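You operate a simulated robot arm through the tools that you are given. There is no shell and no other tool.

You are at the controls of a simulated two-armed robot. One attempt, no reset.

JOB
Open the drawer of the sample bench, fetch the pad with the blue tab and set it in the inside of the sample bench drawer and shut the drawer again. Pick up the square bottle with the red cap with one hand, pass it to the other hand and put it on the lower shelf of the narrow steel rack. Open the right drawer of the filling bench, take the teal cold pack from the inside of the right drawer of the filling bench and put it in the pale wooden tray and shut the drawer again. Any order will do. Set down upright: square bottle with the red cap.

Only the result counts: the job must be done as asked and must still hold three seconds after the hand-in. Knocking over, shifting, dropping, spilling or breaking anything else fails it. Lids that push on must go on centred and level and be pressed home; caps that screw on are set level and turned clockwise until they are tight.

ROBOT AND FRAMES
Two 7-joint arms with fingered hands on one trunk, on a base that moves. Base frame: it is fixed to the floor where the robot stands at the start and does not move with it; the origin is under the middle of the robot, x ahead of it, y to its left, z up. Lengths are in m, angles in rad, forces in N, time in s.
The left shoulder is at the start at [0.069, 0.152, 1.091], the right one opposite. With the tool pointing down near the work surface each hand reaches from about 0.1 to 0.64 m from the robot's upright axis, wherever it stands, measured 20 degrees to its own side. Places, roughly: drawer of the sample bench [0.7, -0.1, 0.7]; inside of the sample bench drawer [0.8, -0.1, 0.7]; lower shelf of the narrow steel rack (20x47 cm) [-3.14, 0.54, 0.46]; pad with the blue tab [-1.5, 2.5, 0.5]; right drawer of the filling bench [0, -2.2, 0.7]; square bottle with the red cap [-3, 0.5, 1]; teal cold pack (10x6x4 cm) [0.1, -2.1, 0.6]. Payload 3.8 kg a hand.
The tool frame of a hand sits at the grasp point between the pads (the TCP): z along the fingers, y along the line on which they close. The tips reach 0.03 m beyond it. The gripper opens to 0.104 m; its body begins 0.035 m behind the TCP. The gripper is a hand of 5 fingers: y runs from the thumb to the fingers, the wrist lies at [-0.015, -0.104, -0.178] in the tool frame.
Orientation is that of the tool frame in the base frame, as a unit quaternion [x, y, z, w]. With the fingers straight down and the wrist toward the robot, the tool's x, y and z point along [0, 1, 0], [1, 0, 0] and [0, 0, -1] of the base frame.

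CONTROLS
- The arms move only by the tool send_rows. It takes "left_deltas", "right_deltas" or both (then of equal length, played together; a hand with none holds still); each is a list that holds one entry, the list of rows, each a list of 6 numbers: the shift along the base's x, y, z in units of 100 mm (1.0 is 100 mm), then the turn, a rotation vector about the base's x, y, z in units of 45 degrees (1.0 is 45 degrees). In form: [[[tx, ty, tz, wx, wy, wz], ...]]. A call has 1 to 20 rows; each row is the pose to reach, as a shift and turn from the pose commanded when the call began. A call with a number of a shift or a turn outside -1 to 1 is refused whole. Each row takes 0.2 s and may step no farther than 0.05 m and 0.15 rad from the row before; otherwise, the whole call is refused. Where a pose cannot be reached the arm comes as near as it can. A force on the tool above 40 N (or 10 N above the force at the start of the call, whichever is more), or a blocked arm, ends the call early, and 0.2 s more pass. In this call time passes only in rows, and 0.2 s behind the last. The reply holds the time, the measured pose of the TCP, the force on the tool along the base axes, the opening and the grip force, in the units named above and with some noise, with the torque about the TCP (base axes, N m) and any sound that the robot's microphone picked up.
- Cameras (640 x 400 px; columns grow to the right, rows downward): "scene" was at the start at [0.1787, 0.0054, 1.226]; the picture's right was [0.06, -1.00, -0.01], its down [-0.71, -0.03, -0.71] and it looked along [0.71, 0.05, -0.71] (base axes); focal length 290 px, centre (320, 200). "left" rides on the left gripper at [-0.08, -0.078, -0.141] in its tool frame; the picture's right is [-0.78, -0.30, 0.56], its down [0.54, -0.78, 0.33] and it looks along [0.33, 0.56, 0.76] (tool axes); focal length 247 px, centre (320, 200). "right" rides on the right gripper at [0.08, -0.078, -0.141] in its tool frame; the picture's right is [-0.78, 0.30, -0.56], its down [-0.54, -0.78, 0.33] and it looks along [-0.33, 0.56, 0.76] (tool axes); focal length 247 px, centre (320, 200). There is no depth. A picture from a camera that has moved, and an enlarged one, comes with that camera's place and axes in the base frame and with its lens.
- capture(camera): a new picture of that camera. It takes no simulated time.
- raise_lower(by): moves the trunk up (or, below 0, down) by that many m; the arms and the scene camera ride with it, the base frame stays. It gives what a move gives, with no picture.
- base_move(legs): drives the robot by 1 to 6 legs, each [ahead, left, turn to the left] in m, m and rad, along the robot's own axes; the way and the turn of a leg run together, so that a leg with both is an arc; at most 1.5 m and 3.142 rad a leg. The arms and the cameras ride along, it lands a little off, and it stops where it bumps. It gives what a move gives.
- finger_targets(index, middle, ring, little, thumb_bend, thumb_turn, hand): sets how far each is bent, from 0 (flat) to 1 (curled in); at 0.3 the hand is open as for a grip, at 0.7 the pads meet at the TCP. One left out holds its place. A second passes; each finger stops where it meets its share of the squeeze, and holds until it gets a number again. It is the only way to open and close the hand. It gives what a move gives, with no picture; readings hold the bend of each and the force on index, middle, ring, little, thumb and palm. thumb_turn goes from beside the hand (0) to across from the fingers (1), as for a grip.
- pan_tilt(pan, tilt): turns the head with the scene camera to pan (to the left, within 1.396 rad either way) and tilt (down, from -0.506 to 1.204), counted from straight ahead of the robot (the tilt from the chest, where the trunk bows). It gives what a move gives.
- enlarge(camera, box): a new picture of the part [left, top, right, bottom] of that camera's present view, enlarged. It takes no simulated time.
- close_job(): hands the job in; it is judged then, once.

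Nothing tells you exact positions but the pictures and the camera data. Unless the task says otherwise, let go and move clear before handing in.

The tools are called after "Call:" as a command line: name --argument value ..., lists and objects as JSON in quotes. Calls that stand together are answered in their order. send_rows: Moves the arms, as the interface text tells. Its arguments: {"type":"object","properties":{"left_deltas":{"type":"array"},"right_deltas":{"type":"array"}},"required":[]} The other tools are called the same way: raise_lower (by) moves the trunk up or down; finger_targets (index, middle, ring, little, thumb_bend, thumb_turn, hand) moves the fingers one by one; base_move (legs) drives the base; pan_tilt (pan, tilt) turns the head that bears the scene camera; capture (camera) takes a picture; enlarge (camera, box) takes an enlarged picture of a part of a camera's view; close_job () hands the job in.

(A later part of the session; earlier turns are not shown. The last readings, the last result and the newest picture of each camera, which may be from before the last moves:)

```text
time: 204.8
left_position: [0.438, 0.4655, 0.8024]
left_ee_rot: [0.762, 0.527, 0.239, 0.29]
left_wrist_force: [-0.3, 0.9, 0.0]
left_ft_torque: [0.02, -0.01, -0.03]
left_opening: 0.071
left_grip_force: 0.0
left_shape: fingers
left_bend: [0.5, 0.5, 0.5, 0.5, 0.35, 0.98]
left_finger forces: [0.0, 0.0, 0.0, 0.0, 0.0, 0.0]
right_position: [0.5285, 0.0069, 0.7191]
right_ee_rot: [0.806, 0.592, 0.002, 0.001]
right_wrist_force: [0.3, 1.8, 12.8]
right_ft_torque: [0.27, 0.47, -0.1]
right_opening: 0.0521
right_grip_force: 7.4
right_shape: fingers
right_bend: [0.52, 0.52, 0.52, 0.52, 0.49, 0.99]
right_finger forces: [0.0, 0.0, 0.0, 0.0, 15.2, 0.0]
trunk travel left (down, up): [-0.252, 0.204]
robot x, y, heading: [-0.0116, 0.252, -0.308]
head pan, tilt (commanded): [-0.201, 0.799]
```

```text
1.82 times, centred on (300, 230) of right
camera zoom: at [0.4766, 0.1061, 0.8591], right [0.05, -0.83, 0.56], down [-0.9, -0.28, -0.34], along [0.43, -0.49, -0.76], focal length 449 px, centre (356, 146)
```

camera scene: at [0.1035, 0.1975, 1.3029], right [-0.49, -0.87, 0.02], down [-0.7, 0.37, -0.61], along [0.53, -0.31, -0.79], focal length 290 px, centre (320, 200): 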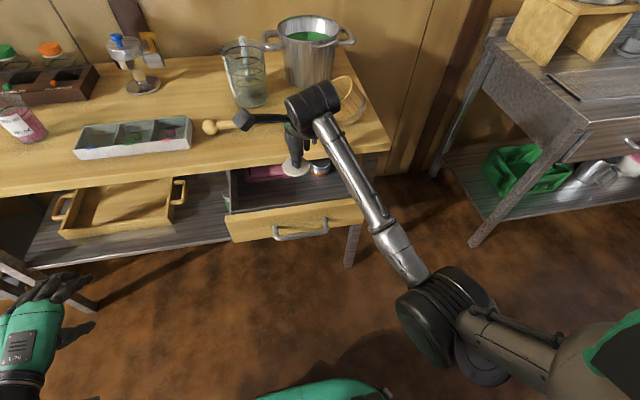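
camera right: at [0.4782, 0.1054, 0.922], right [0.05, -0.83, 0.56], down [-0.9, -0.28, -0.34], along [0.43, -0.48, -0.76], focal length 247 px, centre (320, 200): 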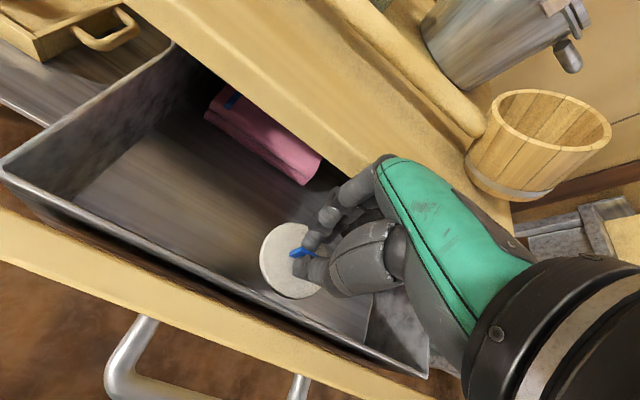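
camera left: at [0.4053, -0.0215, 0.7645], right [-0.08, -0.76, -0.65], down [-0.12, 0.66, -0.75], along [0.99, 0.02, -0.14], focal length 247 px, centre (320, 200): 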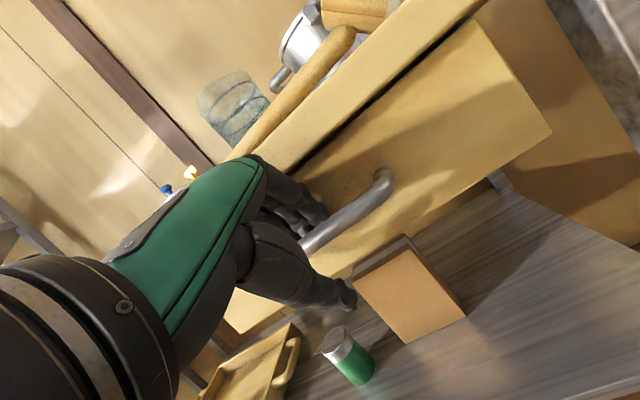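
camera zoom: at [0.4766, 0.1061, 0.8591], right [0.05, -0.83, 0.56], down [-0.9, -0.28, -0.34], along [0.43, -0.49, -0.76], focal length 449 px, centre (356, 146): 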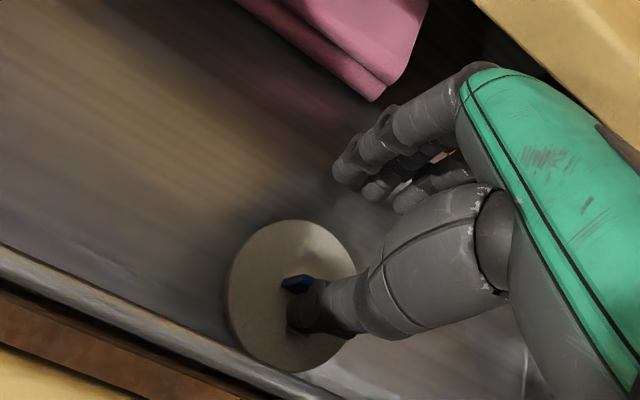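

The pad is released on the drawer floor. Raising the hand straight up and out.

Call:
send_rows --right_deltas '[[[0, 0, 0.1, 0, 0, 0], [0, 0, 0.3, 0, 0, 0], [0, 0, 0.65, 0, 0, 0], [0, 0, 1.0, 0, 0, 0]]]'

Call:
send_rows --right_deltas '[[[0, 0, 0.4, 0, 0, 0], [-0.3, 0.1, 0.6, 0, 0, 0], [-0.6, 0.2, 0.6, 0, 0, 0], [-0.95, 0.3, 0.6, 0, 0, 0]]]'

Call:
capture --camera "scene"

Call:
enlarge --camera "scene" --box '[210, 120, 410, 245]'

```text
time: 205.8
left_position: [0.4395, 0.4647, 0.8018]
left_ee_rot: [0.763, 0.527, 0.238, 0.289]
left_wrist_force: [0.0, 0.6, -0.7]
left_ft_torque: [0.02, 0.01, -0.01]
left_opening: 0.0712
left_grip_force: 0.0
left_shape: fingers
left_bend: [0.5, 0.5, 0.5, 0.5, 0.35, 0.98]
left_finger forces: [0.0, 0.0, 0.0, 0.0, 0.1, 0.1]
right_position: [0.5286, 0.0034, 0.8186]
right_ee_rot: [0.807, 0.591, 0.001, 0.001]
right_wrist_force: [0.8, 0.0, 0.0]
right_ft_torque: [-0.02, 0.03, -0.01]
right_opening: 0.0495
right_grip_force: 0.0
right_shape: fingers
right_bend: [0.52, 0.52, 0.52, 0.52, 0.5, 1.0]
right_finger forces: [0.0, 0.1, 0.0, 0.0, 0.1, 0.1]
trunk travel left (down, up): [-0.252, 0.204]
robot x, y, heading: [-0.0141, 0.2517, -0.307]
head pan, tilt (commanded): [-0.201, 0.799]
```

```text
time: 206.8
left_position: [0.4375, 0.464, 0.8035]
left_ee_rot: [0.763, 0.527, 0.238, 0.29]
left_wrist_force: [-0.8, 0.6, 0.6]
left_ft_torque: [-0.04, 0.01, 0.0]
left_opening: 0.0711
left_grip_force: 0.2
left_shape: fingers
left_bend: [0.5, 0.5, 0.5, 0.5, 0.35, 0.98]
left_finger forces: [0.1, 0.1, 0.0, 0.1, 0.1, 0.1]
right_position: [0.4351, 0.0356, 0.8759]
right_ee_rot: [0.806, 0.592, 0.003, 0.001]
right_wrist_force: [0.6, -1.0, 0.2]
right_ft_torque: [-0.01, 0.0, -0.02]
right_opening: 0.0493
right_grip_force: 0.0
right_shape: fingers
right_bend: [0.52, 0.52, 0.52, 0.52, 0.5, 1.0]
right_finger forces: [0.0, 0.0, 0.0, 0.0, 0.0, 0.1]
trunk travel left (down, up): [-0.252, 0.204]
robot x, y, heading: [-0.0142, 0.2494, -0.307]
head pan, tilt (commanded): [-0.201, 0.799]
```

```text
taken
camera scene: at [0.1008, 0.1973, 1.3032], right [-0.49, -0.87, 0.02], down [-0.69, 0.37, -0.62], along [0.53, -0.31, -0.79], focal length 290 px, centre (320, 200)
```

scene: 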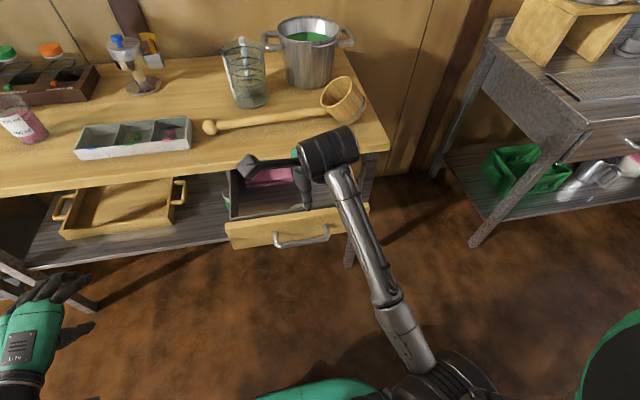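

```text
3.20 times, centred on (310, 182) of scene
camera zoom: at [0.1008, 0.1973, 1.3032], right [-0.49, -0.87, 0.02], down [-0.69, 0.37, -0.62], along [0.53, -0.31, -0.79], focal length 928 px, centre (352, 256)
```

zoom: 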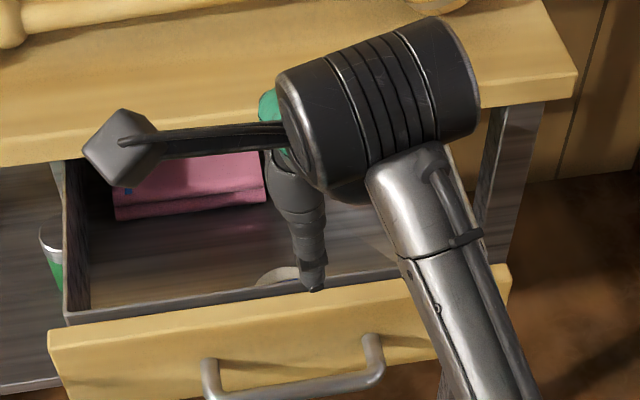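

The pad lies on the drawer floor near the front. I'll make a fist with the right hand, back off, and lower it in front of the handle to push the drawer shut.

Call:
finger_targets --hand "right" --index 0.85 --middle 0.85 --ring 0.85 --little 0.85 --thumb_bend 0.6

Call:
send_rows --right_deltas '[[[-0.33, 0.1, 0, 0, 0, 0], [-0.66, 0.22, 0, 0, 0, 0], [-1.0, 0.33, 0, 0, 0, 0]]]'

Call:
send_rows --right_deltas '[[[-0.3, 0.15, -0.2, 0, 0, 0], [-0.35, 0.2, -0.55, 0, 0, 0], [-0.35, 0.2, -0.95, 0, 0, 0]]]'

Call:
capture --camera "scene"

Call:
capture --camera "right"

```text
time: 207.8
left_position: [0.4392, 0.4652, 0.8015]
left_ee_rot: [0.763, 0.527, 0.238, 0.289]
left_wrist_force: [-0.2, -0.7, 0.4]
left_ft_torque: [-0.02, -0.01, -0.03]
left_opening: 0.0711
left_grip_force: 0.1
left_shape: fingers
left_bend: [0.5, 0.5, 0.5, 0.5, 0.35, 0.98]
left_finger forces: [0.0, 0.1, 0.0, 0.1, 0.0, 0.0]
right_position: [0.4358, 0.0341, 0.8745]
right_ee_rot: [0.807, 0.591, 0.002, 0.001]
right_wrist_force: [-0.1, -0.5, -0.2]
right_ft_torque: [0.0, 0.01, -0.03]
right_opening: 0.0157
right_grip_force: 0.1
right_shape: fingers
right_bend: [0.84, 0.85, 0.85, 0.85, 0.58, 1.0]
right_finger forces: [0.0, 0.0, 0.0, 0.0, 0.0, 0.1]
trunk travel left (down, up): [-0.252, 0.204]
robot x, y, heading: [-0.0126, 0.2492, -0.31]
head pan, tilt (commanded): [-0.201, 0.799]
```

```text
time: 208.6
left_position: [0.4382, 0.4647, 0.8027]
left_ee_rot: [0.763, 0.527, 0.239, 0.289]
left_wrist_force: [0.9, -0.4, -0.7]
left_ft_torque: [0.02, 0.0, -0.05]
left_opening: 0.0714
left_grip_force: 0.0
left_shape: fingers
left_bend: [0.5, 0.5, 0.5, 0.5, 0.35, 0.98]
left_finger forces: [0.1, 0.0, 0.0, 0.0, 0.1, 0.0]
right_position: [0.3315, 0.0695, 0.8777]
right_ee_rot: [0.807, 0.591, 0.002, 0.0]
right_wrist_force: [0.4, -0.7, -0.2]
right_ft_torque: [0.01, -0.01, -0.01]
right_opening: 0.0161
right_grip_force: 0.0
right_shape: fingers
right_bend: [0.85, 0.85, 0.85, 0.85, 0.58, 1.0]
right_finger forces: [0.1, 0.1, 0.0, 0.0, 0.0, 0.0]
trunk travel left (down, up): [-0.252, 0.204]
robot x, y, heading: [-0.0153, 0.2496, -0.304]
head pan, tilt (commanded): [-0.201, 0.799]
```

```text
time: 209.3
left_position: [0.4391, 0.4651, 0.8015]
left_ee_rot: [0.763, 0.527, 0.238, 0.289]
left_wrist_force: [-0.2, -0.3, 0.1]
left_ft_torque: [-0.05, -0.04, 0.0]
left_opening: 0.071
left_grip_force: 0.1
left_shape: fingers
left_bend: [0.5, 0.5, 0.5, 0.5, 0.35, 0.98]
left_finger forces: [0.0, 0.0, 0.1, 0.0, 0.0, 0.0]
right_position: [0.2973, 0.0891, 0.7819]
right_ee_rot: [0.807, 0.591, 0.003, -0.001]
right_wrist_force: [0.3, 0.0, 0.1]
right_ft_torque: [0.0, -0.02, -0.02]
right_opening: 0.0158
right_grip_force: 0.1
right_shape: fingers
right_bend: [0.85, 0.85, 0.85, 0.85, 0.59, 1.0]
right_finger forces: [0.1, 0.1, 0.0, 0.0, 0.0, 0.1]
trunk travel left (down, up): [-0.252, 0.204]
robot x, y, heading: [-0.0119, 0.2488, -0.307]
head pan, tilt (commanded): [-0.201, 0.799]
```

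```text
taken
camera scene: at [0.1022, 0.1966, 1.303], right [-0.49, -0.87, 0.02], down [-0.7, 0.37, -0.61], along [0.53, -0.31, -0.79], focal length 290 px, centre (320, 200)
```

scene: 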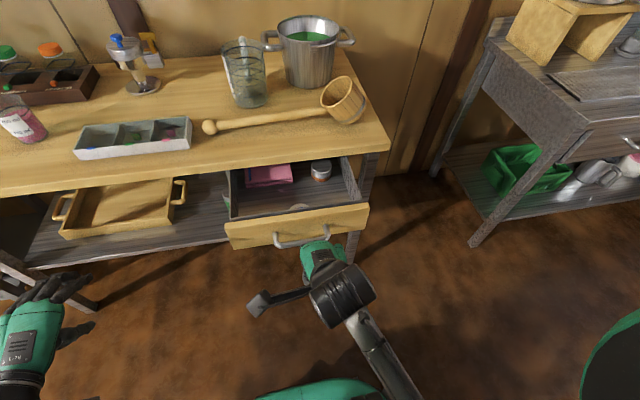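

```text
taken
camera right: at [0.2473, 0.1885, 0.9224], right [0.05, -0.83, 0.55], down [-0.9, -0.28, -0.34], along [0.43, -0.48, -0.76], focal length 247 px, centre (320, 200)
```

right: 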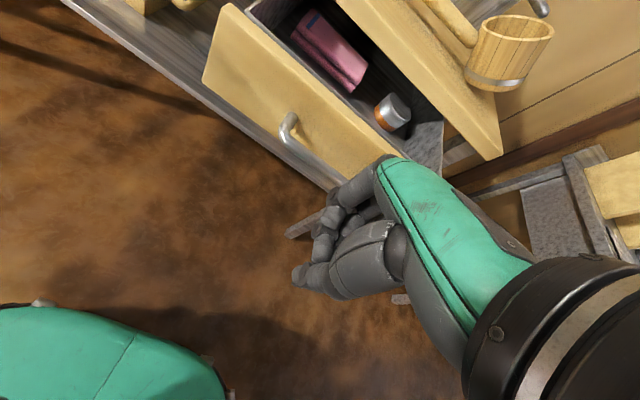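

The fist is in front of the handle. Lowering to bar height and pushing the drawer shut.

Call:
send_rows --right_deltas '[[[0, 0, -0.35, 0, 0, 0], [0, 0, -0.68, 0, 0, 0]]]'

Call:
send_rows --right_deltas '[[[0.2, -0.065, 0, 0, 0, 0], [0.4, -0.13, 0, 0, 0, 0], [0.6, -0.195, 0, 0, 0, 0], [0.8, -0.26, 0, 0, 0, 0], [0.95, -0.309, 0, 0, 0, 0]]]'

Call:
capture --camera "scene"

```text
time: 209.9
left_position: [0.4394, 0.4647, 0.801]
left_ee_rot: [0.763, 0.527, 0.238, 0.289]
left_wrist_force: [0.8, 0.3, 0.6]
left_ft_torque: [-0.01, -0.02, 0.03]
left_opening: 0.0711
left_grip_force: 0.1
left_shape: fingers
left_bend: [0.5, 0.5, 0.5, 0.5, 0.35, 0.98]
left_finger forces: [0.1, 0.1, 0.1, 0.0, 0.0, 0.0]
right_position: [0.2981, 0.0885, 0.7146]
right_ee_rot: [0.807, 0.591, 0.003, 0.0]
right_wrist_force: [0.3, 0.7, -0.5]
right_ft_torque: [-0.05, 0.0, -0.01]
right_opening: 0.0164
right_grip_force: 0.0
right_shape: fingers
right_bend: [0.85, 0.85, 0.85, 0.85, 0.59, 1.0]
right_finger forces: [0.1, 0.0, 0.0, 0.1, 0.0, 0.0]
trunk travel left (down, up): [-0.252, 0.204]
robot x, y, heading: [-0.013, 0.2524, -0.31]
head pan, tilt (commanded): [-0.201, 0.799]
```

```text
time: 211.2
left_position: [0.439, 0.4647, 0.8017]
left_ee_rot: [0.763, 0.527, 0.238, 0.289]
left_wrist_force: [-0.6, -0.5, 0.8]
left_ft_torque: [-0.05, -0.02, 0.02]
left_opening: 0.0713
left_grip_force: 0.1
left_shape: fingers
left_bend: [0.5, 0.5, 0.5, 0.5, 0.35, 0.98]
left_finger forces: [0.0, 0.1, 0.0, 0.0, 0.0, 0.0]
right_position: [0.3915, 0.0543, 0.712]
right_ee_rot: [0.805, 0.593, -0.003, 0.004]
right_wrist_force: [0.2, -0.2, 0.4]
right_ft_torque: [0.01, 0.03, 0.02]
right_opening: 0.0163
right_grip_force: 0.1
right_shape: fingers
right_bend: [0.85, 0.85, 0.85, 0.85, 0.58, 1.0]
right_finger forces: [0.0, 0.0, 0.0, 0.0, 0.0, 0.1]
trunk travel left (down, up): [-0.252, 0.204]
robot x, y, heading: [-0.012, 0.2493, -0.309]
head pan, tilt (commanded): [-0.201, 0.799]
```

```text
taken
camera scene: at [0.1022, 0.197, 1.303], right [-0.49, -0.87, 0.02], down [-0.7, 0.37, -0.61], along [0.53, -0.31, -0.79], focal length 290 px, centre (320, 200)
```

scene: 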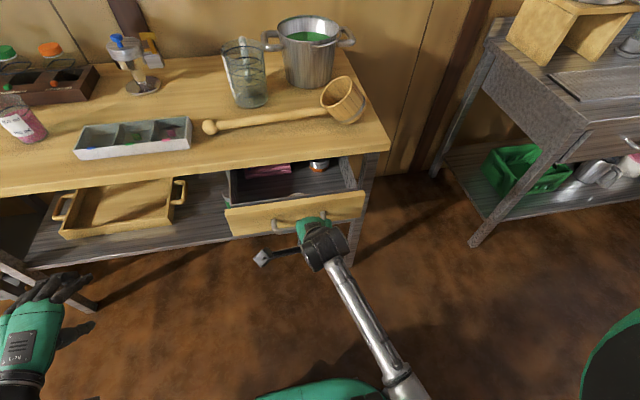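

The drawer is sliding in. Continuing the push.

Call:
send_rows --right_deltas '[[[0.2, -0.065, 0, 0, 0, 0], [0.4, -0.13, 0, 0, 0, 0], [0.6, -0.195, 0, 0, 0, 0], [0.8, -0.26, 0, 0, 0, 0], [0.95, -0.309, 0, 0, 0, 0]]]'

Call:
send_rows --right_deltas '[[[0.1, -0.033, 0, 0, 0, 0], [0.2, -0.065, 0, 0, 0, 0], [0.3, -0.098, 0, 0, 0, 0], [0.4, -0.13, 0, 0, 0, 0]]]'

Call:
capture --camera "scene"

Call:
enlarge --camera "scene" --box '[200, 120, 400, 245]'

```text
time: 212.3
left_position: [0.4384, 0.4643, 0.8009]
left_ee_rot: [0.763, 0.527, 0.238, 0.289]
left_wrist_force: [0.1, 0.5, -0.3]
left_ft_torque: [-0.03, 0.02, -0.04]
left_opening: 0.0712
left_grip_force: 0.0
left_shape: fingers
left_bend: [0.5, 0.5, 0.5, 0.5, 0.35, 0.98]
left_finger forces: [0.0, 0.1, 0.0, 0.0, 0.0, 0.0]
right_position: [0.4888, 0.0276, 0.7144]
right_ee_rot: [0.807, 0.591, 0.002, -0.001]
right_wrist_force: [-0.1, 0.0, -0.6]
right_ft_torque: [0.0, 0.04, -0.01]
right_opening: 0.0166
right_grip_force: 0.1
right_shape: fingers
right_bend: [0.85, 0.85, 0.85, 0.85, 0.58, 1.0]
right_finger forces: [0.0, 0.0, 0.0, 0.0, 0.0, 0.1]
trunk travel left (down, up): [-0.252, 0.204]
robot x, y, heading: [-0.014, 0.2517, -0.307]
head pan, tilt (commanded): [-0.201, 0.799]
```

```text
time: 213.3
left_position: [0.4398, 0.465, 0.8013]
left_ee_rot: [0.763, 0.526, 0.239, 0.289]
left_wrist_force: [-0.2, 0.0, -0.4]
left_ft_torque: [-0.01, 0.02, 0.0]
left_opening: 0.0711
left_grip_force: 0.0
left_shape: fingers
left_bend: [0.5, 0.5, 0.5, 0.5, 0.35, 0.98]
left_finger forces: [0.0, 0.0, 0.0, 0.1, 0.1, 0.0]
right_position: [0.5285, 0.0156, 0.7152]
right_ee_rot: [0.806, 0.592, 0.002, -0.001]
right_wrist_force: [-0.5, -0.7, 0.1]
right_ft_torque: [0.01, -0.01, 0.02]
right_opening: 0.0166
right_grip_force: 0.0
right_shape: fingers
right_bend: [0.85, 0.85, 0.85, 0.85, 0.58, 1.0]
right_finger forces: [0.1, 0.1, 0.1, 0.0, 0.0, 0.0]
trunk travel left (down, up): [-0.252, 0.204]
robot x, y, heading: [-0.0167, 0.2497, -0.308]
head pan, tilt (commanded): [-0.201, 0.799]
```

```text
taken
camera scene: at [0.1024, 0.1971, 1.303], right [-0.49, -0.87, 0.02], down [-0.7, 0.37, -0.61], along [0.53, -0.31, -0.79], focal length 290 px, centre (320, 200)
```

scene: 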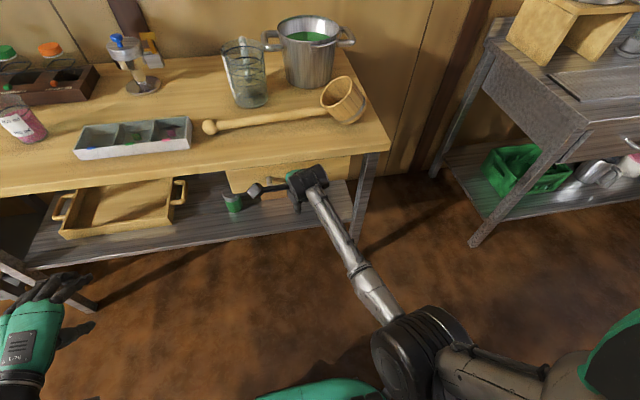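

```text
3.20 times, centred on (300, 182) of scene
camera zoom: at [0.1024, 0.1971, 1.303], right [-0.49, -0.87, 0.02], down [-0.7, 0.37, -0.61], along [0.53, -0.31, -0.79], focal length 928 px, centre (384, 256)
```

zoom: 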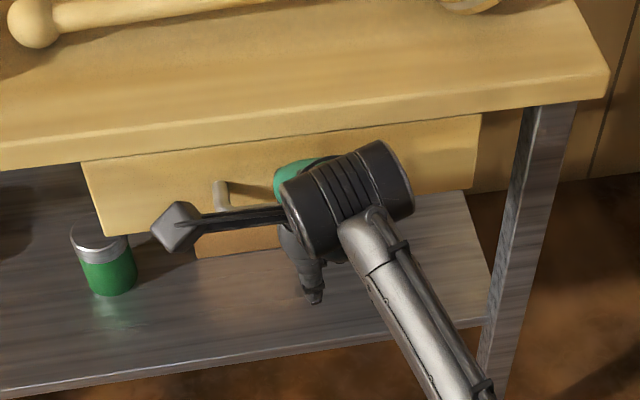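

The drawer looks nearly shut. A last gentle push until it stops.

Call:
send_rows --right_deltas '[[[0.06, -0.02, 0, 0, 0, 0], [0.12, -0.04, 0, 0, 0, 0], [0.18, -0.058, 0, 0, 0, 0], [0.24, -0.078, 0, 0, 0, 0]]]'

Call:
enlarge --camera "scene" --box '[200, 120, 400, 245]'

```text
time: 214.3
left_position: [0.4361, 0.4656, 0.8034]
left_ee_rot: [0.762, 0.527, 0.239, 0.29]
left_wrist_force: [-0.5, -0.5, 0.6]
left_ft_torque: [0.0, -0.02, -0.02]
left_opening: 0.0713
left_grip_force: 0.1
left_shape: fingers
left_bend: [0.5, 0.5, 0.5, 0.5, 0.35, 0.98]
left_finger forces: [0.1, 0.0, 0.1, 0.0, 0.0, 0.0]
right_position: [0.5535, 0.0071, 0.7214]
right_ee_rot: [0.807, 0.591, 0.006, 0.006]
right_wrist_force: [-11.6, 3.7, 14.0]
right_ft_torque: [-0.24, -0.3, -0.12]
right_opening: 0.017
right_grip_force: 8.5
right_shape: fingers
right_bend: [0.85, 0.85, 0.85, 0.85, 0.58, 1.0]
right_finger forces: [0.0, 17.4, 0.1, 0.0, 0.0, 0.0]
trunk travel left (down, up): [-0.252, 0.204]
robot x, y, heading: [-0.0157, 0.251, -0.31]
head pan, tilt (commanded): [-0.201, 0.799]
```

```text
3.20 times, centred on (300, 182) of scene
camera zoom: at [0.0972, 0.1987, 1.3038], right [-0.49, -0.87, 0.02], down [-0.69, 0.37, -0.62], along [0.53, -0.32, -0.79], focal length 928 px, centre (384, 256)
```

zoom: 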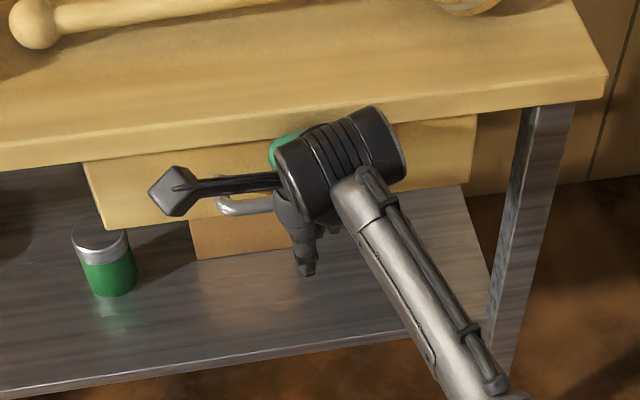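

Resistance reached: the drawer is shut. I'll retract the right hand and check.

Call:
send_rows --right_deltas '[[[-0.15, 0.05, 0, 0, 0, 0], [-0.4, 0.13, 0, 0, 0, 0], [-0.7, 0.23, 0.1, 0, 0, 0], [-0.95, 0.31, 0.3, 0, 0, 0], [-1.0, 0.33, 0.6, 0, 0, 0], [-1.0, 0.33, 1.0, 0, 0, 0]]]'

Call:
send_rows --right_deltas '[[[-0.3, 0.0, 0.3, 0, 0, 0], [-0.6, -0.1, 0.6, 0, 0, 0], [-0.9, -0.2, 0.8, 0, 0, 0]]]'

Call:
enlarge --camera "scene" --box '[180, 110, 400, 248]'

```text
time: 215.8
left_position: [0.4377, 0.4657, 0.8017]
left_ee_rot: [0.763, 0.526, 0.238, 0.29]
left_wrist_force: [0.1, -0.1, -0.8]
left_ft_torque: [0.01, 0.02, -0.04]
left_opening: 0.0711
left_grip_force: 0.0
left_shape: fingers
left_bend: [0.5, 0.5, 0.5, 0.5, 0.35, 0.98]
left_finger forces: [0.1, 0.0, 0.0, 0.1, 0.1, 0.0]
right_position: [0.4527, 0.0372, 0.8135]
right_ee_rot: [0.806, 0.592, 0.001, 0.001]
right_wrist_force: [-0.9, -0.3, 0.0]
right_ft_torque: [0.0, 0.03, -0.02]
right_opening: 0.0171
right_grip_force: 0.1
right_shape: fingers
right_bend: [0.85, 0.85, 0.85, 0.85, 0.58, 1.0]
right_finger forces: [0.0, 0.0, 0.0, 0.0, 0.0, 0.1]
trunk travel left (down, up): [-0.252, 0.204]
robot x, y, heading: [-0.0169, 0.249, -0.311]
head pan, tilt (commanded): [-0.201, 0.799]
```

```text
time: 216.8
left_position: [0.4393, 0.4648, 0.7983]
left_ee_rot: [0.763, 0.528, 0.238, 0.288]
left_wrist_force: [-0.1, 0.9, -0.3]
left_ft_torque: [-0.01, 0.01, 0.0]
left_opening: 0.0714
left_grip_force: 0.0
left_shape: fingers
left_bend: [0.5, 0.5, 0.5, 0.5, 0.35, 0.98]
left_finger forces: [0.0, 0.0, 0.1, 0.0, 0.1, 0.1]
right_position: [0.3861, 0.0188, 0.9219]
right_ee_rot: [0.808, 0.588, 0.034, 0.012]
right_wrist_force: [-0.2, -0.4, -0.3]
right_ft_torque: [-0.01, -0.01, 0.01]
right_opening: 0.0173
right_grip_force: 0.0
right_shape: fingers
right_bend: [0.85, 0.85, 0.85, 0.85, 0.58, 1.0]
right_finger forces: [0.0, 0.1, 0.1, 0.0, 0.1, 0.1]
trunk travel left (down, up): [-0.252, 0.204]
robot x, y, heading: [-0.0107, 0.2483, -0.307]
head pan, tilt (commanded): [-0.201, 0.799]
stopped in row 3 (right hand): the arm was blocked; the commanded pose is now the measured one
```

```text
2.90 times, centred on (290, 179) of scene
camera zoom: at [0.1035, 0.1969, 1.3007], right [-0.49, -0.87, 0.02], down [-0.7, 0.37, -0.61], along [0.53, -0.31, -0.79], focal length 840 px, centre (407, 261)
```

zoom: 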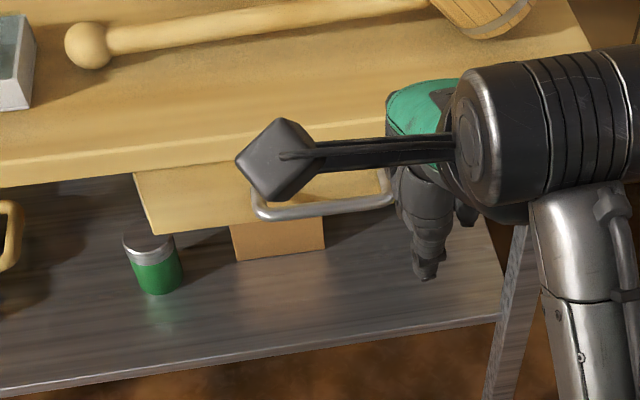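

The drawer is closed with the pad inside. The right arm brushed my own body while retracting, so I'll move it outward a little, raise the trunk, and then travel right to the filling bench.

Call:
send_rows --right_deltas '[[[0.1, -0.2, 0.1, 0, 0, 0], [0.2, -0.4, 0.2, 0, 0, 0], [0.2, -0.7, 0.3, 0, 0, 0], [0.2, -1.0, 0.3, 0, 0, 0]]]'

Call:
raise_lower --by 0.13

Call:
capture --camera "scene"

```text
time: 217.8
left_position: [0.4387, 0.4634, 0.802]
left_ee_rot: [0.763, 0.526, 0.238, 0.289]
left_wrist_force: [-0.3, -1.0, -1.1]
left_ft_torque: [0.04, -0.02, -0.01]
left_opening: 0.071
left_grip_force: 0.2
left_shape: fingers
left_bend: [0.5, 0.5, 0.5, 0.5, 0.35, 0.98]
left_finger forces: [0.0, 0.0, 0.0, 0.0, 0.0, 0.0]
right_position: [0.4026, -0.08, 0.9512]
right_ee_rot: [0.807, 0.59, 0.031, 0.01]
right_wrist_force: [0.5, 0.1, -0.7]
right_ft_torque: [0.01, 0.01, 0.01]
right_opening: 0.0174
right_grip_force: 0.0
right_shape: fingers
right_bend: [0.85, 0.85, 0.85, 0.85, 0.58, 1.0]
right_finger forces: [0.0, 0.1, 0.1, 0.0, 0.1, 0.0]
trunk travel left (down, up): [-0.252, 0.204]
robot x, y, heading: [-0.0155, 0.2505, -0.311]
head pan, tilt (commanded): [-0.201, 0.799]
```

```text
time: 219.3
left_position: [0.4392, 0.4654, 0.9322]
left_ee_rot: [0.762, 0.528, 0.239, 0.288]
left_wrist_force: [-0.4, 0.1, -0.7]
left_ft_torque: [0.04, -0.01, -0.02]
left_opening: 0.071
left_grip_force: 0.0
left_shape: fingers
left_bend: [0.5, 0.5, 0.5, 0.5, 0.35, 0.98]
left_finger forces: [0.0, 0.0, 0.0, 0.0, 0.1, 0.1]
right_position: [0.4039, -0.0792, 1.082]
right_ee_rot: [0.806, 0.591, 0.032, 0.012]
right_wrist_force: [0.2, 0.5, 0.6]
right_ft_torque: [-0.01, -0.05, -0.01]
right_opening: 0.0173
right_grip_force: 0.1
right_shape: fingers
right_bend: [0.85, 0.85, 0.85, 0.85, 0.58, 1.0]
right_finger forces: [0.0, 0.1, 0.1, 0.0, 0.1, 0.1]
trunk travel left (down, up): [-0.382, 0.074]
robot x, y, heading: [-0.0109, 0.2481, -0.307]
head pan, tilt (commanded): [-0.201, 0.799]
```

```text
taken
camera scene: at [0.0642, 0.209, 1.4461], right [-0.49, -0.87, 0.0], down [-0.64, 0.35, -0.69], along [0.6, -0.34, -0.73], focal length 290 px, centre (320, 200)
```

scene: 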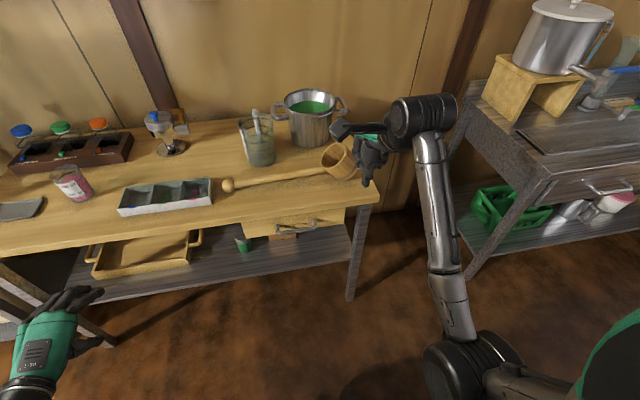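

Moving right along the aisle toward the filling bench.

Call:
base_move --legs '[[0.03, -1.0, 0]]'

Call:
capture --camera "scene"

Call:
pan_tilt --pan -0.9 --tilt 0.6

Call:
capture --camera "scene"

```text
time: 224.4
left_position: [0.1658, -0.487, 0.931]
left_ee_rot: [0.766, 0.523, 0.236, 0.291]
left_wrist_force: [0.7, 0.2, -0.1]
left_ft_torque: [0.02, 0.0, -0.02]
left_opening: 0.0713
left_grip_force: 0.0
left_shape: fingers
left_bend: [0.5, 0.5, 0.5, 0.5, 0.35, 0.98]
left_finger forces: [0.1, 0.1, 0.0, 0.0, 0.1, 0.0]
right_position: [0.123, -1.0311, 1.0826]
right_ee_rot: [0.81, 0.586, 0.033, 0.013]
right_wrist_force: [-0.1, -0.3, 0.0]
right_ft_torque: [-0.03, 0.0, 0.0]
right_opening: 0.0175
right_grip_force: 0.0
right_shape: fingers
right_bend: [0.85, 0.85, 0.85, 0.85, 0.58, 1.0]
right_finger forces: [0.0, 0.0, 0.0, 0.1, 0.0, 0.1]
trunk travel left (down, up): [-0.382, 0.074]
robot x, y, heading: [-0.294, -0.6956, -0.317]
head pan, tilt (commanded): [-0.201, 0.799]
```

```text
taken
camera scene: at [-0.2123, -0.7376, 1.446], right [-0.5, -0.87, 0.0], down [-0.63, 0.36, -0.69], along [0.59, -0.34, -0.73], focal length 290 px, centre (320, 200)
```

scene: 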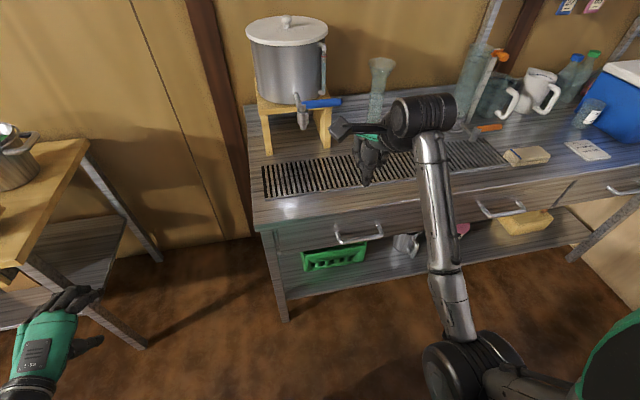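

```text
time: 225.5
left_position: [0.165, -0.4872, 0.933]
left_ee_rot: [0.766, 0.522, 0.236, 0.291]
left_wrist_force: [-0.1, -0.7, 0.0]
left_ft_torque: [0.03, 0.02, -0.01]
left_opening: 0.0713
left_grip_force: 0.0
left_shape: fingers
left_bend: [0.5, 0.5, 0.5, 0.5, 0.35, 0.98]
left_finger forces: [0.0, 0.0, 0.0, 0.1, 0.1, 0.0]
right_position: [0.1231, -1.0307, 1.0812]
right_ee_rot: [0.81, 0.585, 0.032, 0.012]
right_wrist_force: [-1.1, 0.8, -0.5]
right_ft_torque: [0.0, 0.02, -0.01]
right_opening: 0.0173
right_grip_force: 0.1
right_shape: fingers
right_bend: [0.85, 0.85, 0.85, 0.85, 0.58, 1.0]
right_finger forces: [0.1, 0.0, 0.0, 0.1, 0.1, 0.1]
trunk travel left (down, up): [-0.382, 0.074]
robot x, y, heading: [-0.292, -0.6952, -0.324]
head pan, tilt (commanded): [-0.901, 0.6]
```

```text
taken
camera scene: at [-0.2518, -0.7809, 1.4633], right [-0.94, -0.34, 0.01], down [-0.21, 0.53, -0.82], along [0.27, -0.77, -0.57], focal length 290 px, centre (320, 200)
```

scene: 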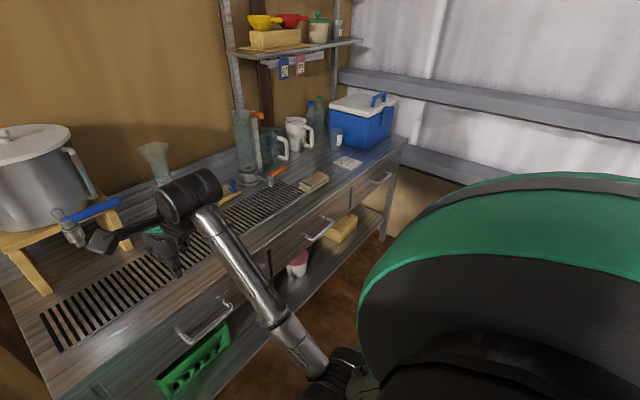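

The filling bench has three drawers; the right one's handle is around v≈-2.0 along the wall. I'll move further right so that the right hand can take that handle.

Call:
base_move --legs '[[0, -0.97, 0]]'

Call:
pan_tilt --pan -0.4 --tilt 0.7

Call:
capture --camera "scene"

Call:
capture --camera "right"

```text
time: 230.6
left_position: [-0.1375, -1.4042, 0.931]
left_ee_rot: [0.765, 0.525, 0.237, 0.29]
left_wrist_force: [0.5, -0.1, 1.4]
left_ft_torque: [-0.01, 0.02, 0.01]
left_opening: 0.0709
left_grip_force: 0.0
left_shape: fingers
left_bend: [0.5, 0.5, 0.5, 0.5, 0.35, 0.98]
left_finger forces: [0.1, 0.0, 0.0, 0.0, 0.0, 0.0]
right_position: [-0.1773, -1.9471, 1.0828]
right_ee_rot: [0.809, 0.587, 0.032, 0.012]
right_wrist_force: [0.2, -0.2, -0.1]
right_ft_torque: [-0.03, 0.0, -0.02]
right_opening: 0.0175
right_grip_force: 0.1
right_shape: fingers
right_bend: [0.85, 0.85, 0.85, 0.85, 0.58, 1.0]
right_finger forces: [0.0, 0.0, 0.1, 0.0, 0.0, 0.0]
trunk travel left (down, up): [-0.382, 0.074]
robot x, y, heading: [-0.5878, -1.6151, -0.31]
head pan, tilt (commanded): [-0.901, 0.6]
```

```text
time: 231.5
left_position: [-0.1378, -1.4045, 0.9314]
left_ee_rot: [0.764, 0.525, 0.238, 0.29]
left_wrist_force: [0.8, 0.1, -0.2]
left_ft_torque: [0.0, -0.04, -0.01]
left_opening: 0.0714
left_grip_force: 0.0
left_shape: fingers
left_bend: [0.5, 0.5, 0.5, 0.5, 0.35, 0.98]
left_finger forces: [0.0, 0.0, 0.0, 0.1, 0.0, 0.0]
right_position: [-0.1776, -1.9483, 1.0817]
right_ee_rot: [0.809, 0.587, 0.033, 0.012]
right_wrist_force: [-0.4, -0.6, -0.5]
right_ft_torque: [0.01, 0.0, -0.02]
right_opening: 0.0172
right_grip_force: 0.1
right_shape: fingers
right_bend: [0.85, 0.85, 0.85, 0.85, 0.58, 1.0]
right_finger forces: [0.1, 0.0, 0.0, 0.2, 0.1, 0.0]
trunk travel left (down, up): [-0.382, 0.074]
robot x, y, heading: [-0.5931, -1.6193, -0.314]
head pan, tilt (commanded): [-0.4, 0.7]
```

```text
taken
camera scene: at [-0.5205, -1.6734, 1.4543], right [-0.66, -0.76, 0.01], down [-0.5, 0.43, -0.76], along [0.57, -0.5, -0.66], focal length 290 px, centre (320, 200)
```

scene: 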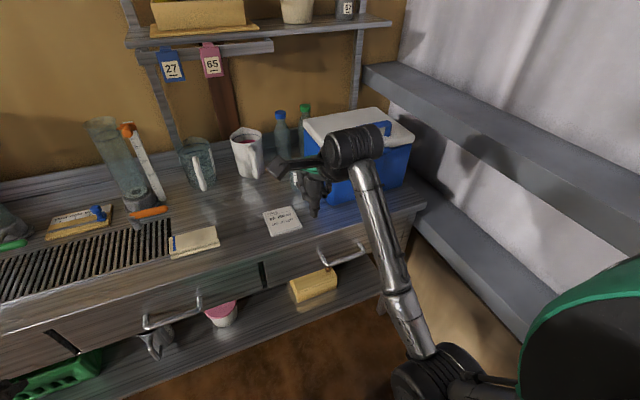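

```text
taken
camera right: at [-0.2356, -1.8505, 1.2209], right [0.0, -0.84, 0.54], down [-0.88, -0.26, -0.4], along [0.47, -0.48, -0.74], focal length 247 px, centre (320, 200)
```

right: 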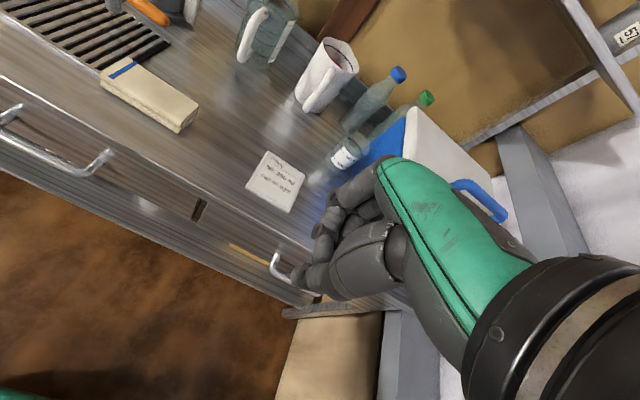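

The right drawer's bar triangulates to about (-0.12, -2.13, 0.685). I'll shift slightly right and lower the trunk to working height.

Call:
base_move --legs '[[-0.02, -0.06, 0]]'

Call:
raise_lower --by -0.13

Call:
capture --camera "scene"

Call:
enlarge --camera "scene" --box '[240, 160, 440, 285]'

```text
time: 232.5
left_position: [-0.1732, -1.4515, 0.9295]
left_ee_rot: [0.764, 0.525, 0.236, 0.29]
left_wrist_force: [0.7, 0.2, 0.3]
left_ft_torque: [-0.06, 0.0, -0.06]
left_opening: 0.0714
left_grip_force: 0.0
left_shape: fingers
left_bend: [0.5, 0.5, 0.5, 0.5, 0.35, 0.98]
left_finger forces: [0.0, 0.0, 0.0, 0.0, 0.1, 0.0]
right_position: [-0.2122, -1.9947, 1.0821]
right_ee_rot: [0.809, 0.587, 0.032, 0.012]
right_wrist_force: [0.0, 0.3, -0.4]
right_ft_torque: [-0.03, 0.0, 0.02]
right_opening: 0.0176
right_grip_force: 0.1
right_shape: fingers
right_bend: [0.85, 0.85, 0.85, 0.85, 0.58, 1.0]
right_finger forces: [0.0, 0.0, 0.0, 0.0, 0.1, 0.1]
trunk travel left (down, up): [-0.382, 0.074]
robot x, y, heading: [-0.6294, -1.6677, -0.313]
head pan, tilt (commanded): [-0.4, 0.7]
```

```text
time: 234.1
left_position: [-0.1762, -1.4555, 0.8026]
left_ee_rot: [0.764, 0.525, 0.238, 0.291]
left_wrist_force: [-0.7, -0.1, -0.5]
left_ft_torque: [0.0, 0.02, 0.03]
left_opening: 0.0711
left_grip_force: 0.0
left_shape: fingers
left_bend: [0.5, 0.5, 0.5, 0.5, 0.35, 0.98]
left_finger forces: [0.0, 0.1, 0.1, 0.0, 0.0, 0.0]
right_position: [-0.2147, -1.9992, 0.9524]
right_ee_rot: [0.808, 0.587, 0.032, 0.012]
right_wrist_force: [-0.8, -0.8, 0.2]
right_ft_torque: [-0.01, 0.01, -0.02]
right_opening: 0.0172
right_grip_force: 0.0
right_shape: fingers
right_bend: [0.85, 0.85, 0.85, 0.85, 0.58, 1.0]
right_finger forces: [0.1, 0.0, 0.0, 0.1, 0.1, 0.1]
trunk travel left (down, up): [-0.252, 0.204]
robot x, y, heading: [-0.6306, -1.6676, -0.32]
head pan, tilt (commanded): [-0.4, 0.7]
```

```text
taken
camera scene: at [-0.5194, -1.7367, 1.3113], right [-0.65, -0.76, 0.04], down [-0.56, 0.45, -0.69], along [0.51, -0.48, -0.72], focal length 290 px, centre (320, 200)
```

scene: 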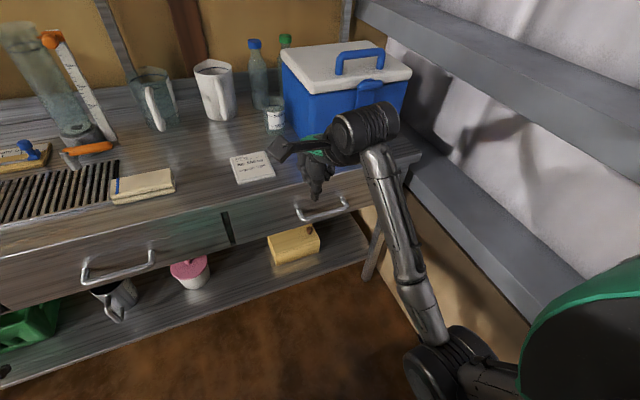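

```text
3.20 times, centred on (340, 222) of scene
camera zoom: at [-0.5194, -1.7367, 1.3113], right [-0.65, -0.76, 0.04], down [-0.56, 0.45, -0.69], along [0.51, -0.48, -0.72], focal length 928 px, centre (256, 128)
```

zoom: 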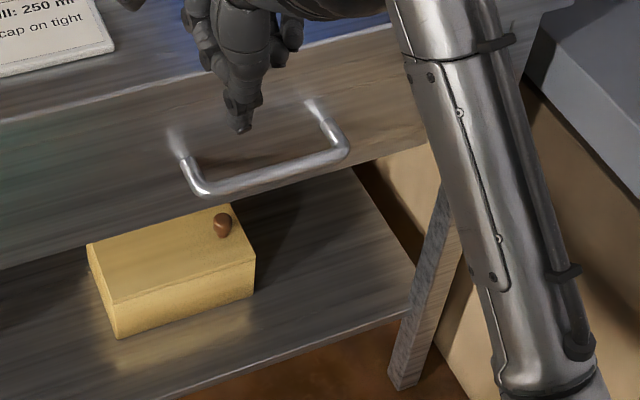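

The handle bar spans about 14 cm at u≈0.54, z≈0.685. I'll swing the right hand outward while tilting it 45° forward, and pre-curl the fingers.

Call:
send_rows --right_deltas '[[[-0.1, -0.25, 0, -0.035, -0.109, 0], [-0.2, -0.5, 0, -0.07, -0.218, 0], [-0.3, -0.75, 0, -0.105, -0.327, 0], [-0.4, -1.0, 0, -0.14, -0.436, 0]]]'

Call:
send_rows --right_deltas '[[[-0.1, -0.11, -0.07, -0.035, -0.109, 0], [-0.2, -0.22, -0.15, -0.07, -0.218, 0], [-0.3, -0.33, -0.22, -0.105, -0.327, 0], [-0.38, -0.43, -0.3, -0.143, -0.436, 0]]]'

Call:
finger_targets --hand "right" --index 0.54 --middle 0.54 --ring 0.54 --little 0.54 --thumb_bend 0.42

Call:
capture --camera "right"

Call:
capture --camera "scene"

```text
time: 235.1
left_position: [-0.1753, -1.4552, 0.8023]
left_ee_rot: [0.765, 0.525, 0.238, 0.289]
left_wrist_force: [-0.7, 0.7, -0.1]
left_ft_torque: [-0.01, -0.01, 0.04]
left_opening: 0.0714
left_grip_force: 0.1
left_shape: fingers
left_bend: [0.5, 0.5, 0.5, 0.5, 0.35, 0.98]
left_finger forces: [0.0, 0.1, 0.0, 0.0, 0.1, 0.1]
right_position: [-0.2531, -2.1022, 0.9532]
right_ee_rot: [0.789, 0.578, 0.138, 0.156]
right_wrist_force: [-0.3, 0.3, 0.4]
right_ft_torque: [0.02, 0.0, 0.02]
right_opening: 0.0174
right_grip_force: 0.1
right_shape: fingers
right_bend: [0.85, 0.85, 0.85, 0.85, 0.58, 1.0]
right_finger forces: [0.0, 0.0, 0.1, 0.0, 0.1, 0.1]
trunk travel left (down, up): [-0.252, 0.204]
robot x, y, heading: [-0.6302, -1.6708, -0.315]
head pan, tilt (commanded): [-0.4, 0.7]
```

```text
time: 236.1
left_position: [-0.1772, -1.4559, 0.8018]
left_ee_rot: [0.765, 0.525, 0.238, 0.289]
left_wrist_force: [-0.4, 0.3, 0.2]
left_ft_torque: [0.0, -0.01, -0.03]
left_opening: 0.0712
left_grip_force: 0.0
left_shape: fingers
left_bend: [0.5, 0.5, 0.5, 0.5, 0.35, 0.98]
left_finger forces: [0.1, 0.1, 0.0, 0.1, 0.0, 0.0]
right_position: [-0.2931, -2.1436, 0.923]
right_ee_rot: [0.743, 0.55, 0.239, 0.296]
right_wrist_force: [-0.9, -0.3, 0.1]
right_ft_torque: [0.01, 0.0, 0.01]
right_opening: 0.0173
right_grip_force: 0.1
right_shape: fingers
right_bend: [0.85, 0.85, 0.85, 0.85, 0.58, 1.0]
right_finger forces: [0.0, 0.0, 0.1, 0.0, 0.1, 0.0]
trunk travel left (down, up): [-0.252, 0.204]
robot x, y, heading: [-0.6283, -1.6655, -0.315]
head pan, tilt (commanded): [-0.4, 0.7]
```

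```text
time: 237.1
left_position: [-0.1754, -1.4542, 0.801]
left_ee_rot: [0.764, 0.526, 0.238, 0.289]
left_wrist_force: [-0.1, 1.0, -0.5]
left_ft_torque: [0.01, -0.02, 0.03]
left_opening: 0.0711
left_grip_force: 0.0
left_shape: fingers
left_bend: [0.5, 0.5, 0.5, 0.5, 0.35, 0.98]
left_finger forces: [0.1, 0.0, 0.1, 0.1, 0.0, 0.0]
right_position: [-0.2939, -2.1431, 0.9214]
right_ee_rot: [0.744, 0.55, 0.237, 0.296]
right_wrist_force: [-0.1, -1.0, -0.3]
right_ft_torque: [0.03, -0.02, -0.02]
right_opening: 0.0564
right_grip_force: 0.1
right_shape: fingers
right_bend: [0.54, 0.54, 0.54, 0.54, 0.42, 0.99]
right_finger forces: [0.0, 0.1, 0.0, 0.0, 0.0, 0.0]
trunk travel left (down, up): [-0.252, 0.204]
robot x, y, heading: [-0.6295, -1.6655, -0.314]
head pan, tilt (commanded): [-0.4, 0.7]
```

```text
taken
camera right: at [-0.4178, -2.0238, 0.9701], right [-0.4, -0.71, 0.58], down [-0.45, -0.4, -0.8], along [0.8, -0.58, -0.16], focal length 247 px, centre (320, 200)
```

right: 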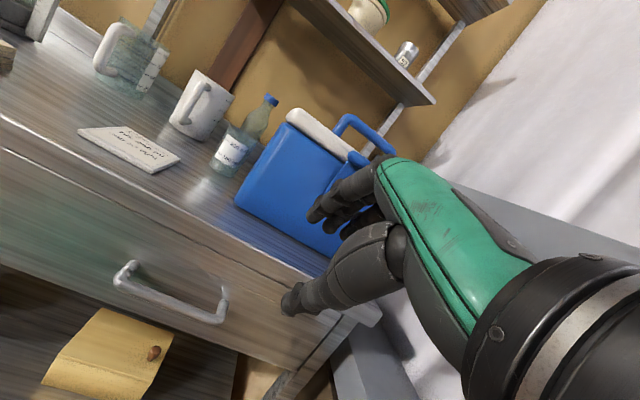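

```text
taken
camera scene: at [-0.5195, -1.7371, 1.3113], right [-0.65, -0.76, 0.04], down [-0.56, 0.45, -0.69], along [0.51, -0.48, -0.72], focal length 290 px, centre (320, 200)
```

scene: 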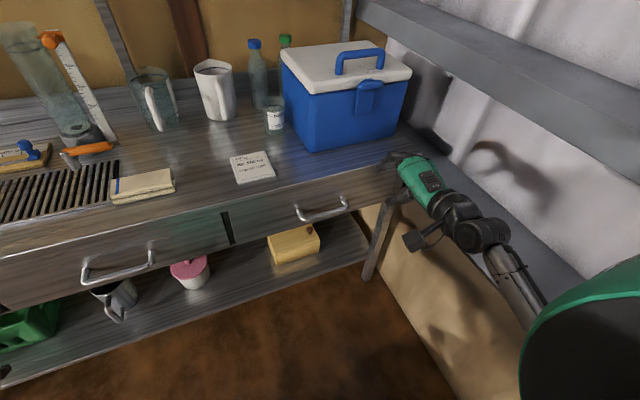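

I have a clear view of the handle: bar centre about (-0.127, -2.131, 0.685), 3.7 cm off the drawer front. Moving to the pre-hook point.

Call:
send_rows --right_deltas '[[[0.25, 0.12, -0.25, 0, 0, 0], [0.5, 0.24, -0.5, 0, 0, 0], [0.75, 0.36, -0.75, 0, 0, 0], [1.0, 0.47, -1.0, 0, 0, 0]]]'

Call:
send_rows --right_deltas '[[[0.06, 0.03, -0.35, 0, 0, 0], [0.12, 0.05, -0.7, 0, 0, 0]]]'

Call:
capture --camera "right"

Call:
capture --camera "scene"

```text
time: 238.1
left_position: [-0.1755, -1.4544, 0.8015]
left_ee_rot: [0.764, 0.525, 0.238, 0.29]
left_wrist_force: [0.9, -0.1, 0.4]
left_ft_torque: [0.01, 0.02, 0.0]
left_opening: 0.0713
left_grip_force: 0.0
left_shape: fingers
left_bend: [0.5, 0.5, 0.5, 0.5, 0.35, 0.98]
left_finger forces: [0.1, 0.0, 0.0, 0.0, 0.1, 0.0]
right_position: [-0.1924, -2.0955, 0.8214]
right_ee_rot: [0.744, 0.55, 0.238, 0.295]
right_wrist_force: [-0.7, -0.5, 0.4]
right_ft_torque: [-0.03, -0.01, 0.01]
right_opening: 0.0565
right_grip_force: 0.2
right_shape: fingers
right_bend: [0.54, 0.54, 0.54, 0.54, 0.42, 0.99]
right_finger forces: [0.1, 0.0, 0.1, 0.0, 0.0, 0.1]
trunk travel left (down, up): [-0.252, 0.204]
robot x, y, heading: [-0.6319, -1.6697, -0.316]
head pan, tilt (commanded): [-0.4, 0.7]
```

```text
time: 238.7
left_position: [-0.1747, -1.4545, 0.8022]
left_ee_rot: [0.764, 0.525, 0.238, 0.289]
left_wrist_force: [0.4, 0.3, 0.6]
left_ft_torque: [0.04, -0.01, 0.0]
left_opening: 0.0712
left_grip_force: 0.1
left_shape: fingers
left_bend: [0.5, 0.5, 0.5, 0.5, 0.35, 0.98]
left_finger forces: [0.0, 0.0, 0.0, 0.0, 0.0, 0.0]
right_position: [-0.1822, -2.0918, 0.7525]
right_ee_rot: [0.744, 0.55, 0.237, 0.296]
right_wrist_force: [0.5, -0.4, -0.2]
right_ft_torque: [0.02, 0.0, -0.03]
right_opening: 0.0566
right_grip_force: 0.0
right_shape: fingers
right_bend: [0.54, 0.54, 0.54, 0.54, 0.42, 0.99]
right_finger forces: [0.0, 0.0, 0.0, 0.1, 0.0, 0.0]
trunk travel left (down, up): [-0.252, 0.204]
robot x, y, heading: [-0.6298, -1.6649, -0.315]
head pan, tilt (commanded): [-0.4, 0.7]
```

```text
taken
camera right: at [-0.3071, -1.9727, 0.7999], right [-0.4, -0.71, 0.58], down [-0.45, -0.4, -0.8], along [0.8, -0.58, -0.16], focal length 247 px, centre (320, 200)
```

right: 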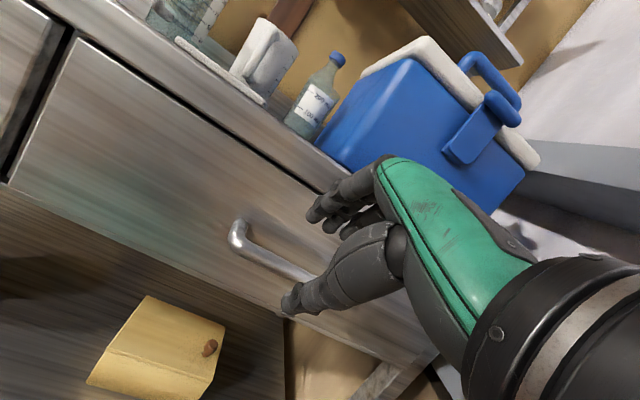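

```text
taken
camera scene: at [-0.5188, -1.7373, 1.3112], right [-0.65, -0.76, 0.04], down [-0.56, 0.45, -0.69], along [0.51, -0.48, -0.72], focal length 290 px, centre (320, 200)
```

scene: 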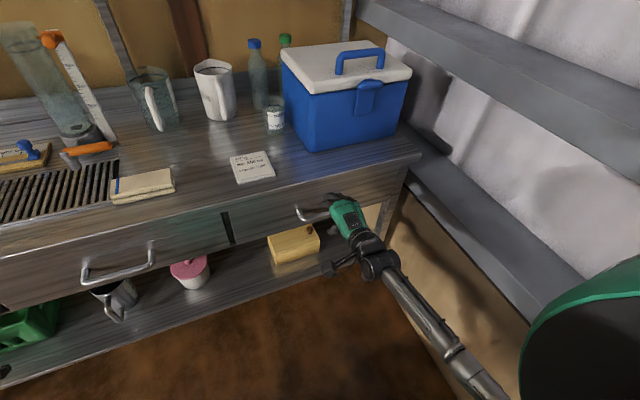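

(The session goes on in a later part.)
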